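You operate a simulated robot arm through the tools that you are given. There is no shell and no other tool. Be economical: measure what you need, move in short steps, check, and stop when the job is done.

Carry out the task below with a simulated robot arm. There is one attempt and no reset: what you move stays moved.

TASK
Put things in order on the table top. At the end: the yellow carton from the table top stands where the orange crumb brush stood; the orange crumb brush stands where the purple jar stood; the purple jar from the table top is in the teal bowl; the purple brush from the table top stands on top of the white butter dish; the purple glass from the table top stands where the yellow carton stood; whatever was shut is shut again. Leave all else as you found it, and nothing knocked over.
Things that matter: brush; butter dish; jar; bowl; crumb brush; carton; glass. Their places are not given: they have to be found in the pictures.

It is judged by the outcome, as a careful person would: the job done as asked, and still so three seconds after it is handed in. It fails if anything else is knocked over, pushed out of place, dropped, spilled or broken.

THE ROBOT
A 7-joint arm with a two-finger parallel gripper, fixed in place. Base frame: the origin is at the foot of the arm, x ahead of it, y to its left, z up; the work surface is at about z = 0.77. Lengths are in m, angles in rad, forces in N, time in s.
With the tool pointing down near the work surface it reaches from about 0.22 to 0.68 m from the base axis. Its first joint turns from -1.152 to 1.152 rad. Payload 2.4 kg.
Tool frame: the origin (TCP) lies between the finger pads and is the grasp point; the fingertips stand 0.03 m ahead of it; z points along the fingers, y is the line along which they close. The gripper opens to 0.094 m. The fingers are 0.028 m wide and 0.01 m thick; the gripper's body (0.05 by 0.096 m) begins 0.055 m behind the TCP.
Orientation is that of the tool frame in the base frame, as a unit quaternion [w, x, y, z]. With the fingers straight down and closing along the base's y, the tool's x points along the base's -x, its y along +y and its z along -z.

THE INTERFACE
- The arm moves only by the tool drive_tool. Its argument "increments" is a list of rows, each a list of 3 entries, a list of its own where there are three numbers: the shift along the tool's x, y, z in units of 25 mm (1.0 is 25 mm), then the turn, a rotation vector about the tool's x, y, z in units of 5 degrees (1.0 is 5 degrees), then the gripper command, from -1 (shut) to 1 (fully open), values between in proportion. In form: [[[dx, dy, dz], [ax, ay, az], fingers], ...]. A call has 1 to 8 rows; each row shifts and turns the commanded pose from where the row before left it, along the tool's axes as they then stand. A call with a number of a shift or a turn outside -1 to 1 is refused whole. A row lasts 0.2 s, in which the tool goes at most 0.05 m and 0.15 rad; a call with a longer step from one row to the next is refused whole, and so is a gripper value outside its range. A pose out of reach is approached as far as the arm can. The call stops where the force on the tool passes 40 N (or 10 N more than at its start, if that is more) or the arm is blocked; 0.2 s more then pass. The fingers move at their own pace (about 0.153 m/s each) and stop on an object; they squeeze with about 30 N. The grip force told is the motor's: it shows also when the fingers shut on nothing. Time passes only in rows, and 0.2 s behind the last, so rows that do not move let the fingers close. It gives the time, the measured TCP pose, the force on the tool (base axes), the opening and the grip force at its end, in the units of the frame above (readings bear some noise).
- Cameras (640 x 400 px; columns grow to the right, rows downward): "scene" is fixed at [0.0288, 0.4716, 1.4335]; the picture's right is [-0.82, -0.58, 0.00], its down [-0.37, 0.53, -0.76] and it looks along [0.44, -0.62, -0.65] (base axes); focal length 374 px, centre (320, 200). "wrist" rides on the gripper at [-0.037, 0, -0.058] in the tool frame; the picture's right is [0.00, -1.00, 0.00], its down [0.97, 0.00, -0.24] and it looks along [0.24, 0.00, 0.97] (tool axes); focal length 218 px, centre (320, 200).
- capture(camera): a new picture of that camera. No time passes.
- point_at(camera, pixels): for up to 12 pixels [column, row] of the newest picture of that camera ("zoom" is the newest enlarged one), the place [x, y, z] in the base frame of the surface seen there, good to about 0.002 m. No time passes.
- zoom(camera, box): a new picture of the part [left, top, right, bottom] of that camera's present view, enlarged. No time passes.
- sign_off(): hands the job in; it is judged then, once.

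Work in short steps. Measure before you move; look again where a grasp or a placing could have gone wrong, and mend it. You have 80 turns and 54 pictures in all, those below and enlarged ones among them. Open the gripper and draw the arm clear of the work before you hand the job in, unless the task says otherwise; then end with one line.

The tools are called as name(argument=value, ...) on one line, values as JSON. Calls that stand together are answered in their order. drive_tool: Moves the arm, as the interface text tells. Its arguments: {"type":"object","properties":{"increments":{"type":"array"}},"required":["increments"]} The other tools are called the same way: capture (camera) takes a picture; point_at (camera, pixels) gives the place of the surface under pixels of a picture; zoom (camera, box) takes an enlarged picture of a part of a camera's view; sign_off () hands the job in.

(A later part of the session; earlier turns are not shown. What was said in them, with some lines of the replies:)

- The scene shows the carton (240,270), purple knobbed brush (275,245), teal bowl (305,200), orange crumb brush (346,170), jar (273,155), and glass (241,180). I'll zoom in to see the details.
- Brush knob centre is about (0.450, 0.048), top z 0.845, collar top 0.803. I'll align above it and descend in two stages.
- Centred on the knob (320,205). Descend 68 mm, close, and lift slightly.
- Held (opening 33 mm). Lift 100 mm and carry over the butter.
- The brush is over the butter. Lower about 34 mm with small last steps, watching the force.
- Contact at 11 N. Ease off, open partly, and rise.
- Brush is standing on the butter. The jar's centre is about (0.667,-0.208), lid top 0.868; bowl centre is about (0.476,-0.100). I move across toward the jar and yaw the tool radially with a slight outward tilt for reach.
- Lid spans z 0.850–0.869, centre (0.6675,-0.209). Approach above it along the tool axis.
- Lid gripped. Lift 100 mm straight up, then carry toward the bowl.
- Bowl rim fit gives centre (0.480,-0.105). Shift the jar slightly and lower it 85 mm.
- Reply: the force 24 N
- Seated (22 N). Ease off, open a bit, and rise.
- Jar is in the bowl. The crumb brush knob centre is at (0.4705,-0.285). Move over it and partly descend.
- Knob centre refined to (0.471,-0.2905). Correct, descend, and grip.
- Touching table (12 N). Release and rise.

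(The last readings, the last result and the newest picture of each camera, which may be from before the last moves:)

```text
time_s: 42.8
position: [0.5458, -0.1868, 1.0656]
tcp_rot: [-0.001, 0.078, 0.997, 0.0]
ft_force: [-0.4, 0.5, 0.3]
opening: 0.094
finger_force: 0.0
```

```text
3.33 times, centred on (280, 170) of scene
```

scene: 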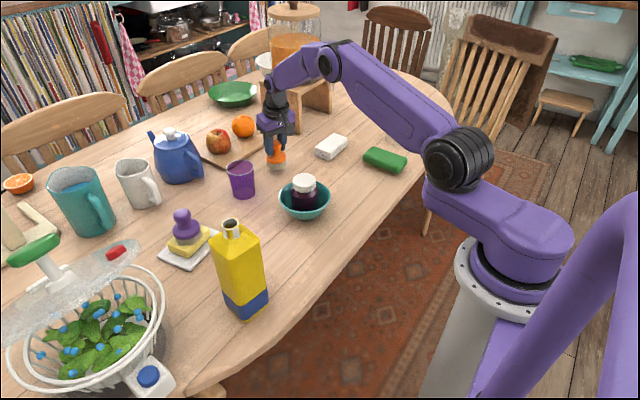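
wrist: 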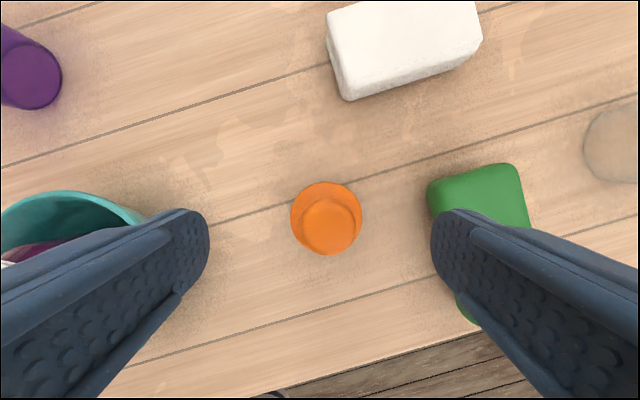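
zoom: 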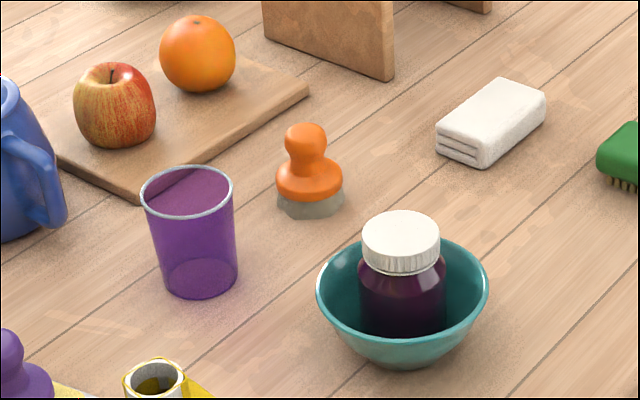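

Crumb brush stands well. Move over the carton at a safe height with yaw -9°.

drive_tool(increments=[[[0, 0, -0.6], [0, 0, 0], 1], [[0.6, 1, 0], [0, 0, 0], 1], [[0.6, 1, 0], [0, 0, 0], 1], [[0.6, 1, 0], [0, 0, 0], 1], [[0.6, 1, 0], [0, 0, 0], 1], [[0.6, 1, 0], [0, 0, 0], 1], [[0.6, 1, 0], [0, 0, 0], 1], [[0.6, 1, 0], [0, 0, 0], 1]])

drive_tool(increments=[[[0.6, 1, 0], [0, 0, 0], 1], [[0.6, 1, 0], [0, 0, 0], 1], [[0.6, 1, 0], [0, 0, 0], 1], [[0.6, 1, 0], [0, 0, 0], 1], [[0.6, 1, 0], [0, 0, 0], 1], [[0.52, 1, 0], [0, 0, 0], 1], [[0, 1, 0], [0, 0, 0], 1], [[0, 0, 0], [0, 0, 0], 1]])

capture(camera="wrist")

```text
time_s: 44.6
position: [0.4712, 0.0012, 1.079]
tcp_rot: [0.0, 0.078, 0.997, 0.0]
ft_force: [0.6, -0.1, 0.1]
opening: 0.0941
finger_force: 0.0
```

```text
time_s: 46.4
position: [0.4096, 0.1893, 1.0786]
tcp_rot: [0.0, 0.078, 0.997, 0.0]
ft_force: [0.2, 0.2, 0.0]
opening: 0.0939
finger_force: 0.1
```

```text
19 pictures are left
```

wrist: 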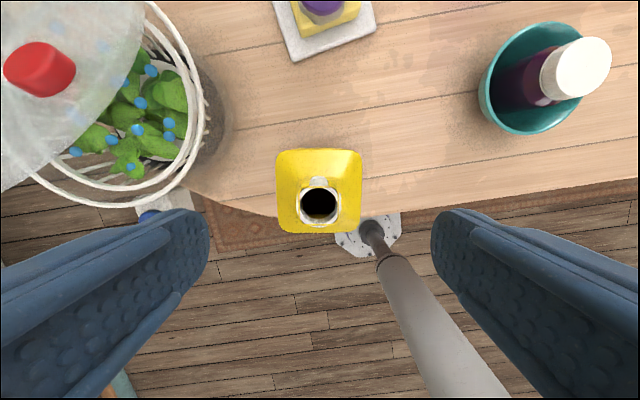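

point_at(camera="wrist", pixels=[[280, 190], [358, 190], [319, 154], [302, 205], [337, 205], [319, 226], [203, 100], [190, 150], [100, 200], [142, 60], [150, 214], [320, 183]])

```text
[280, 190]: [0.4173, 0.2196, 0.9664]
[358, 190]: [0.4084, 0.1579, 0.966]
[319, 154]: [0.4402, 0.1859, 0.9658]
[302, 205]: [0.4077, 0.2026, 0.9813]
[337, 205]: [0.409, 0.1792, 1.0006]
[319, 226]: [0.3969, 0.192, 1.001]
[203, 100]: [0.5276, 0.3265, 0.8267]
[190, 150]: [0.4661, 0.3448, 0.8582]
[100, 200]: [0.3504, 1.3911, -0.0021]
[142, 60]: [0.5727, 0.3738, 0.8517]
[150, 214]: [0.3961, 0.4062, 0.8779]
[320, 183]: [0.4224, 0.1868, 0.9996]
```

Carton centred at (0.4097,0.189), aligned with the gripper. Descend to TCP z≈0.955 and grip.

drive_tool(increments=[[[0, 0, 1], [0, 0, 0], 1], [[0, 0, 1], [0, 0, 0], 1], [[0, 0, 1], [0, 0, 0], 1], [[0, 0, 1], [0, 0, 0], 1], [[0, 0, 0.95], [0, 0, 0], 1], [[0, 0, 0], [0, 0, 0], -1], [[0, 0, 0], [0, 0, 0], -1], [[0, 0, 0], [0, 0, 0], -1]])

zoom(camera="scene", box=[170, 190, 320, 330])

```text
time_s: 48.2
position: [0.4091, 0.1897, 0.9538]
tcp_rot: [0.0, 0.078, 0.997, 0.0]
ft_force: [-0.9, -0.9, 1.6]
opening: 0.0717
finger_force: 29.8
```

```text
2.86 times, centred on (245, 260) of scene
```

zoom: 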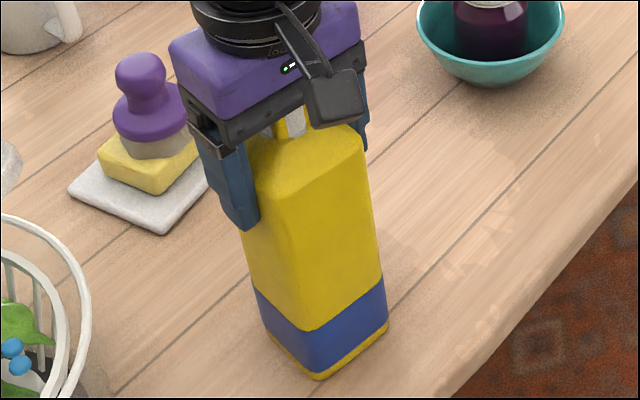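

drive_tool(increments=[[[0, 0, -1], [0, 0, 0], -1], [[0, 0, -1], [0, 0, 0], -1], [[0, 0, -1], [0, 0, 0], -1], [[0, 0, -1], [0, 0, 0], -1], [[0, 0, -1], [0, 0, 0], -1], [[0, -0.5, 0], [0, 0, 0], -1], [[0, -0.8, 0], [0, 0, 0], -1], [[0, -0.8, 0], [0, 0, 0], -1]])

drive_tool(increments=[[[0, -1, 0], [0, 0, 0], -1], [[0, -1, 0], [0, 0, 0], -1], [[0, -1, 0], [0, 0, 0], -1], [[0, -1, 0], [0, 0, 0], -1], [[0, -1, 0], [0, 0, 0], -1], [[0, -1, 0], [0, 0, 0], -1], [[0, -1, 0], [0, 0, 0], -1], [[0, -1, 0], [0, 0, 0], -1]])

drive_tool(increments=[[[0, -1, 0], [0, 0, 0], -1], [[0, -1, 0], [0, 0, 0], -1], [[0, -1, 0], [0, 0, 0], -1], [[0, -1, 0], [0, 0, 0], -1], [[0, -1, 0], [0, 0, 0], -1], [[0, -1, 0], [0, 0, 0], -1], [[0, 0, 0], [0, 0, 0], -1]])

capture(camera="scene")

```text
time_s: 50.0
position: [0.4022, 0.1384, 1.0799]
tcp_rot: [0.0, 0.078, 0.997, 0.0]
ft_force: [0.2, -0.5, -0.3]
opening: 0.0716
finger_force: 30.3
```

```text
time_s: 51.8
position: [0.3713, -0.0618, 1.0797]
tcp_rot: [0.0, 0.078, 0.997, 0.001]
ft_force: [-0.4, -0.1, -1.0]
opening: 0.0714
finger_force: 29.9
```

```text
time_s: 53.4
position: [0.3472, -0.2089, 1.0805]
tcp_rot: [-0.001, 0.078, 0.997, 0.0]
ft_force: [0.0, -1.0, 0.1]
opening: 0.0715
finger_force: 30.2
```

```text
17 pictures are left
```

scene: 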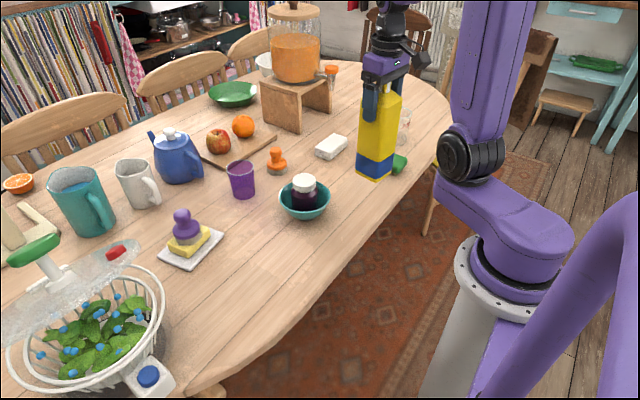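

drive_tool(increments=[[[-0.9, -0.41, 0], [0, 0, 0], -1], [[-0.9, -0.41, 0], [0, 0, 0], -1], [[-0.9, -0.41, 0], [0, 0, 0], -1], [[-0.9, -0.41, 0], [0, 0, 0], -1], [[-0.9, -0.41, 0], [0, 0, 0], -1], [[-0.9, -0.41, 0], [0, 0, 0], -1], [[0, 0, 0], [0, 0, 0], -1]])

drive_tool(increments=[[[0, 0, 1], [0, 0, 0], -1], [[0, 0, 1], [0, 0, 0], -1], [[0, 0, 1], [0, 0, 0], -1], [[0, 0, 1], [0, 0, 0], -1], [[0, 0, 0.6], [0, 0, 0], -1], [[0, 0, 0], [0, 0, 0], -1]])

zoom(camera="scene", box=[270, 80, 430, 220])

```text
time_s: 55.0
position: [0.4718, -0.2899, 1.0806]
tcp_rot: [0.0, 0.079, 0.997, 0.0]
ft_force: [-0.2, -0.4, 0.0]
opening: 0.0716
finger_force: 29.3
```

```text
time_s: 56.4
position: [0.4713, -0.2901, 0.9664]
tcp_rot: [0.0, 0.078, 0.997, -0.001]
ft_force: [0.5, -0.6, -0.2]
opening: 0.071
finger_force: 30.1
```

```text
2.86 times, centred on (350, 150) of scene
```

zoom: 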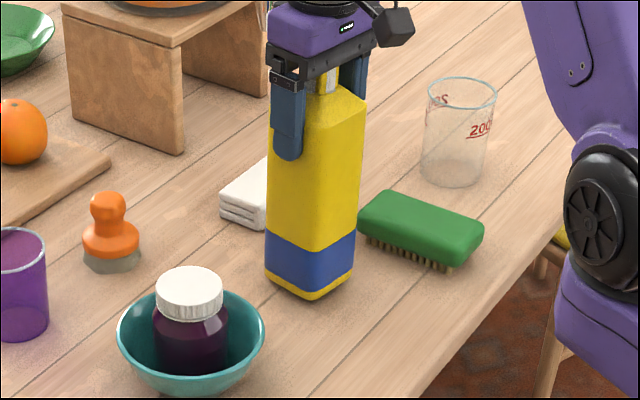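

drive_tool(increments=[[[0, 0, 0.25], [0, 0, 0], -1], [[0, 0, 0.15], [0, 0, 0], -1], [[0, 0, 0.06], [0, 0, 0], -1], [[0, 0, 0], [0, 0, 0], -1]])

drive_tool(increments=[[[0, 0, 0.04], [0, 0, 0], -1], [[0, 0, 0], [0, 0, 0], -1]])

```text
time_s: 57.4
position: [0.4719, -0.2905, 0.9546]
tcp_rot: [0.001, 0.078, 0.997, 0.0]
ft_force: [-2.4, 2.4, 14.8]
opening: 0.0714
finger_force: 29.6
```

```text
time_s: 58.0
position: [0.4721, -0.2905, 0.9544]
tcp_rot: [0.002, 0.079, 0.997, -0.001]
ft_force: [-2.7, 3.9, 29.4]
opening: 0.0717
finger_force: 29.9
```

Down on the table. Ease off, open, and rise above the neck.

drive_tool(increments=[[[0, 0, -0.07], [0, 0, 0], -1], [[0, 0, 0], [0, 0, 0], 1], [[0, 0, 0], [0, 0, 0], 1], [[0, 0, -0.8], [0, 0, 0], 1], [[0, 0, -1], [0, 0, 0], 1], [[0, 0, -1], [0, 0, 0], 1], [[0, 0, -1], [0, 0, 0], 1], [[0, 0, -1], [0, 0, 0], 1]])

capture(camera="scene")

```text
time_s: 59.8
position: [0.4711, -0.2902, 1.0757]
tcp_rot: [0.001, 0.079, 0.997, 0.001]
ft_force: [0.7, -1.0, 0.0]
opening: 0.0942
finger_force: 0.1
```

```text
15 pictures are left
```

scene: 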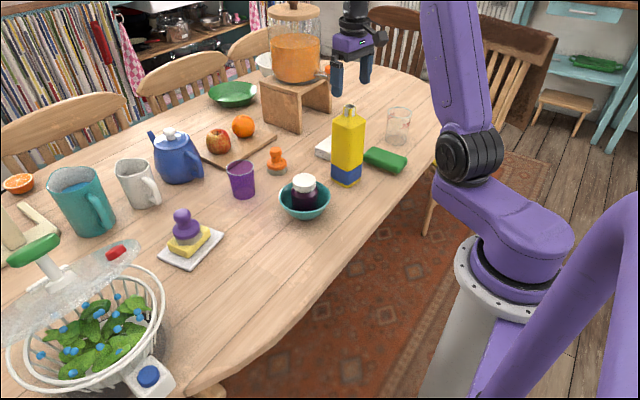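

Carton placed. Move over the glass.

drive_tool(increments=[[[-0.645, 1, 0], [0, 0, 0], 1], [[-0.645, 1, 0], [0, 0, 0], 1], [[-0.645, 1, 0], [0, 0, 0], 1], [[-0.645, 1, 0], [0, 0, 0], 1], [[-0.645, 1, 0], [0, 0, 0], 1], [[-0.645, 1, 0], [0, 0, 0], 1], [[-0.645, 1, 0], [0, 0, 0], 1], [[-0.645, 1, 0], [0, 0, 0], 1]])

drive_tool(increments=[[[-0.645, 1, 0], [0, 0, 0], 1], [[-0.645, 1, 0], [0, 0, 0], 1], [[0, 0, 1], [0, 0, 0], 1], [[0, 0, 1], [0, 0, 0], 1], [[0, 0, 1], [0, 0, 0], 1], [[0, 0, 0], [0, 0, 0], 1]])

capture(camera="wrist")

```text
time_s: 61.6
position: [0.631, -0.1136, 1.0736]
tcp_rot: [0.0, 0.078, 0.997, 0.0]
ft_force: [-1.0, 0.4, -0.7]
opening: 0.094
finger_force: 0.1
```

```text
time_s: 63.0
position: [0.6692, -0.068, 1.0004]
tcp_rot: [0.0, 0.078, 0.997, -0.001]
ft_force: [0.4, 0.1, 0.0]
opening: 0.0942
finger_force: 0.2
```

```text
14 pictures are left
```

wrist: 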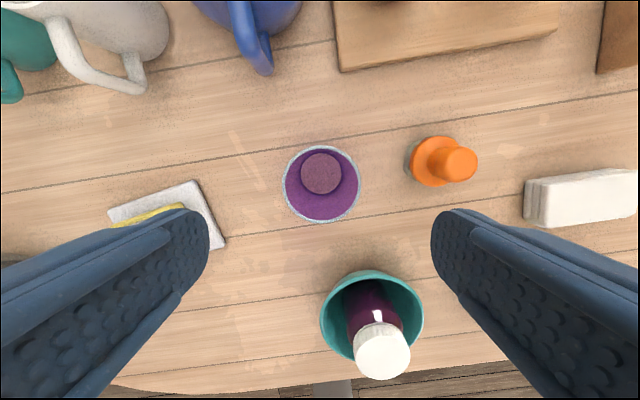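

point_at(camera="wrist", pixels=[[283, 185], [360, 185], [322, 148], [321, 221], [321, 173], [302, 175], [340, 175], [321, 155], [321, 192], [355, 55], [450, 150], [195, 183]])

```text
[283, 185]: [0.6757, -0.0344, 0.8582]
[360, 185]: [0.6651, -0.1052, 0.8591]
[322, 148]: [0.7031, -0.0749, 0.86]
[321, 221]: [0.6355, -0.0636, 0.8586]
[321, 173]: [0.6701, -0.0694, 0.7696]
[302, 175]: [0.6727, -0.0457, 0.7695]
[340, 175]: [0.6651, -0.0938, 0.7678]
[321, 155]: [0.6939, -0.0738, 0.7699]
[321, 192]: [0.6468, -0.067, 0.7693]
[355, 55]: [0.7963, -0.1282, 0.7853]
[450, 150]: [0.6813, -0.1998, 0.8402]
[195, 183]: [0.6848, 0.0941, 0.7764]
```

Glass centre (0.670,-0.0695), rim 0.859. Descend to TCP z≈0.828.

drive_tool(increments=[[[-0.05, -0.05, 1], [0, 0, 0], 1], [[0, 0, 1], [0, 0, 0], 1], [[0, 0, 1], [0, 0, 0], 1], [[0, 0, 1], [0, 0, 0], 1], [[0, 0, 1], [0, 0, 0], 1], [[0, 0, 1], [0, 0, 0], 1], [[0, 0, 0.9], [0, 0, 0], 1], [[0, 0, 0], [0, 0, 0], 1]])

zoom(camera="scene", box=[190, 110, 310, 220])

```text
time_s: 64.8
position: [0.6714, -0.0697, 0.8255]
tcp_rot: [0.0, 0.078, 0.997, 0.0]
ft_force: [0.7, 0.4, -0.1]
opening: 0.0941
finger_force: 0.0
```

```text
3.64 times, centred on (250, 165) of scene
```

zoom: 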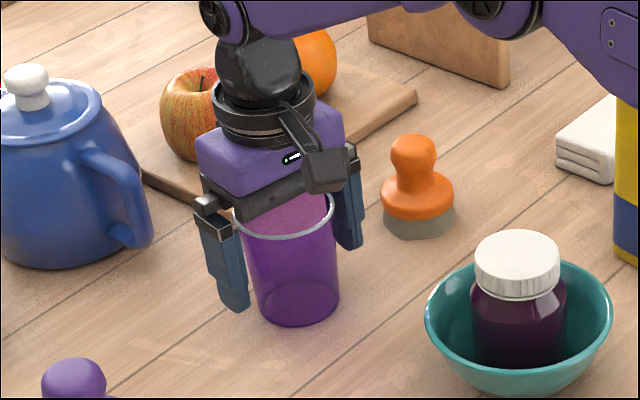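

drive_tool(increments=[[[0, 0, 0], [0, 0, 0], -1], [[0, 0, 0], [0, 0, 0], -1], [[0, 0, 0], [0, 0, 0], -1], [[0, 0, -0.4], [0, 0, 0], -1], [[0, 0, -0.8], [0, 0, 0], -1], [[0, 0, 0], [0, 0, 0], -1]])

zoom(camera="scene", box=[190, 110, 310, 220])

```text
time_s: 66.2
position: [0.6685, -0.0697, 0.856]
tcp_rot: [-0.001, 0.079, 0.997, 0.0]
ft_force: [0.2, -0.4, -2.3]
opening: 0.0725
finger_force: 30.1
```

```text
3.64 times, centred on (250, 165) of scene
```

zoom: 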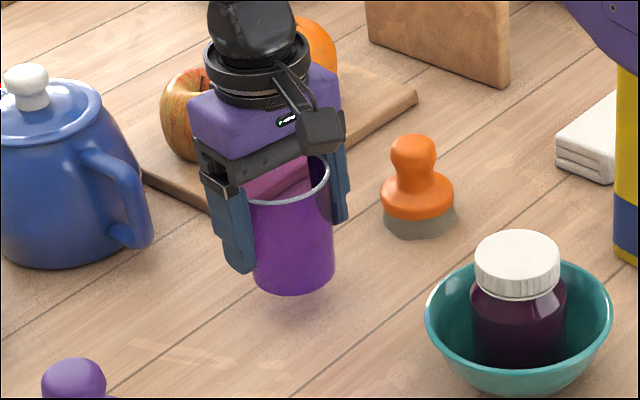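

Glass held, upright. Carry it to the carton's old place.

drive_tool(increments=[[[0, 0, -0.8], [0, 0, 0], -1], [[0.986, 0.718, 0], [0, 0, 0], -1], [[0.986, 0.718, 0], [0, 0, 0], -1], [[0.986, 0.718, 0], [0, 0, 0], -1], [[0.986, 0.718, 0], [0, 0, 0], -1], [[0.986, 0.718, 0], [0, 0, 0], -1], [[0.986, 0.718, 0], [0, 0, 0], -1]])

drive_tool(increments=[[[0.986, 0.718, 0], [0, 0, 0], -1], [[0.986, 0.718, 0], [0, 0, 0], -1], [[0.986, 0.718, 0], [0, 0, 0], -1], [[0.986, 0.718, 0], [0, 0, 0], -1], [[0.986, 0.718, 0], [0, 0, 0], -1], [[0.986, 0.718, 0], [0, 0, 0], -1], [[0, 0, 0], [0, 0, 0], -1]])

drive_tool(increments=[[[0, 0, 0.9], [0, 0, 0], -1], [[0, 0, 0.8], [0, 0, 0], -1], [[0, 0, 0], [0, 0, 0], -1]])

zoom(camera="scene", box=[150, 190, 330, 340])

```text
time_s: 67.8
position: [0.5408, 0.0609, 0.8765]
tcp_rot: [0.0, 0.078, 0.997, 0.0]
ft_force: [0.1, -0.3, -1.7]
opening: 0.0726
finger_force: 29.9
```

```text
time_s: 69.4
position: [0.4113, 0.1864, 0.876]
tcp_rot: [-0.001, 0.078, 0.997, 0.0]
ft_force: [0.3, 0.4, -2.0]
opening: 0.0726
finger_force: 29.7
```

```text
time_s: 70.2
position: [0.4115, 0.1873, 0.8312]
tcp_rot: [0.0, 0.078, 0.997, -0.001]
ft_force: [-0.2, 0.2, -1.9]
opening: 0.0724
finger_force: 31.1
```

```text
2.67 times, centred on (240, 265) of scene
```

zoom: 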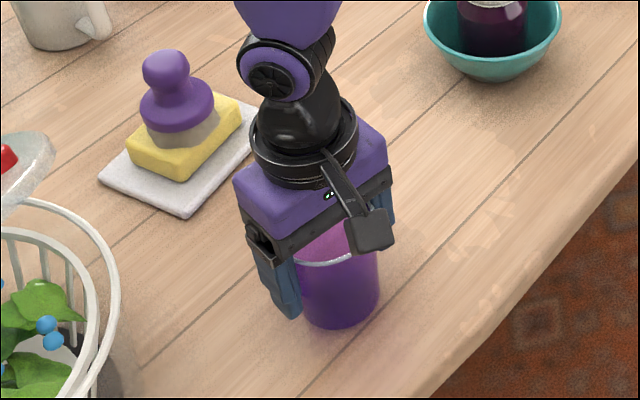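

drive_tool(increments=[[[0.05, 0.06, 0.1], [0, 0, 0], -1], [[0, 0, 0.05], [0, 0, 0], -1], [[0, 0, 0], [0, 0, 0], -1]])

drive_tool(increments=[[[0, 0, 0.05], [0, 0, 0], -1], [[0, 0, 0], [0, 0, 0], -1]])

```text
time_s: 71.0
position: [0.413, 0.1892, 0.8294]
tcp_rot: [-0.001, 0.078, 0.997, 0.0]
ft_force: [-0.1, -0.2, -3.0]
opening: 0.0725
finger_force: 30.1
```

```text
time_s: 71.6
position: [0.4127, 0.1889, 0.8282]
tcp_rot: [0.0, 0.079, 0.997, 0.0]
ft_force: [-0.1, 0.2, -3.6]
opening: 0.0726
finger_force: 29.8
```

drive_tool(increments=[[[0.06, 0, 0.05], [0, 0, 0], -1], [[0, 0, 0.05], [0, 0, 0], -1], [[0, 0, 0], [0, 0, 0], -1]])

```text
time_s: 72.4
position: [0.4089, 0.1895, 0.8274]
tcp_rot: [0.0, 0.078, 0.997, 0.0]
ft_force: [-0.2, 0.6, -2.3]
opening: 0.0727
finger_force: 30.4
```

drive_tool(increments=[[[0, 0, 0.05], [0, 0, 0], -1], [[0, 0, 0], [0, 0, 0], -1]])

zoom(camera="scene", box=[200, 230, 300, 330])

```text
time_s: 73.0
position: [0.4095, 0.1899, 0.8268]
tcp_rot: [0.0, 0.078, 0.997, 0.0]
ft_force: [-1.5, -1.9, 6.1]
opening: 0.0722
finger_force: 29.4
```

```text
4.00 times, centred on (250, 280) of scene
```

zoom: 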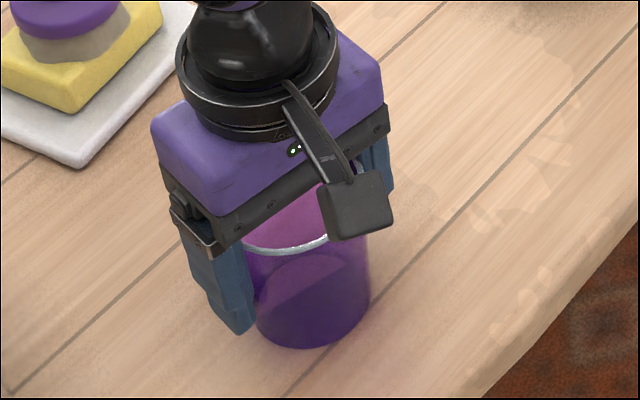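

Contact (6 N up). Release and rise well clear.

drive_tool(increments=[[[0, 0, 0], [0, 0, 0], 1], [[0, 0, 0], [0, 0, 0], 1], [[0, 0, 0], [0, 0, 0], 1], [[0, 0, -0.6], [0, 0, 0], 1], [[0, 0, -1], [0, 0, 0], 1], [[0, 0, -1], [0, 0, 0], 1], [[0, 0, -1], [0, 0, 0], 1], [[0, 0, -1], [0, 0, 0], 1]])

drive_tool(increments=[[[0, -1, -1], [0, 0, 0], 1], [[0, -1, -1], [0, 0, 0], 1], [[0, -1, -1], [0, 0, 0], 1], [[0, -1, -1], [0, 0, 0], 1], [[0, -1, 0], [0, 0, 0], 1], [[0, -1, 0], [0, 0, 0], 1], [[0, 0, 0], [0, 0, 0], 1]])

capture(camera="scene")

zoom(camera="scene", box=[140, 120, 420, 330])

```text
time_s: 74.8
position: [0.4097, 0.1889, 0.9411]
tcp_rot: [0.0, 0.079, 0.997, 0.0]
ft_force: [0.5, -0.5, -0.5]
opening: 0.0939
finger_force: 0.2
```

```text
time_s: 76.4
position: [0.3867, 0.0424, 1.0417]
tcp_rot: [-0.001, 0.078, 0.997, 0.0]
ft_force: [-0.8, 0.2, 0.6]
opening: 0.0939
finger_force: 0.1
```

```text
9 pictures are left
```

scene: 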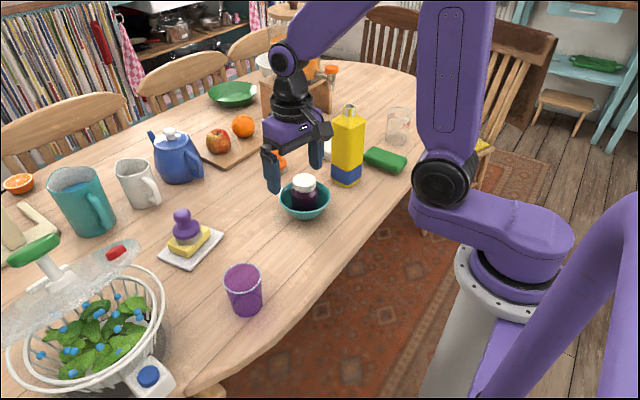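

```text
1.90 times, centred on (280, 225) of scene
```

zoom: 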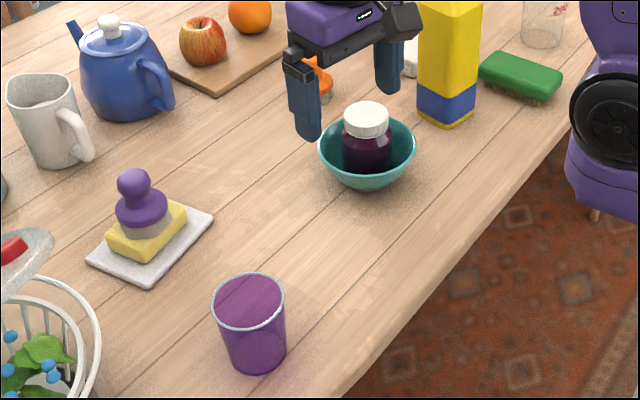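

Everything is standing in its place and the arm is clear with the gripper open.

sign_off()

```text
The job is handed in.
```

The job is done and handed in: the purple brush stands on the butter on the white butter dish, and the purple jar is upright in the teal bowl. The orange crumb brush stands in the jar's old place, the yellow carton in the crumb brush's, and the purple glass in the carton's. Nothing was knocked over, and nothing shut had to be opened.
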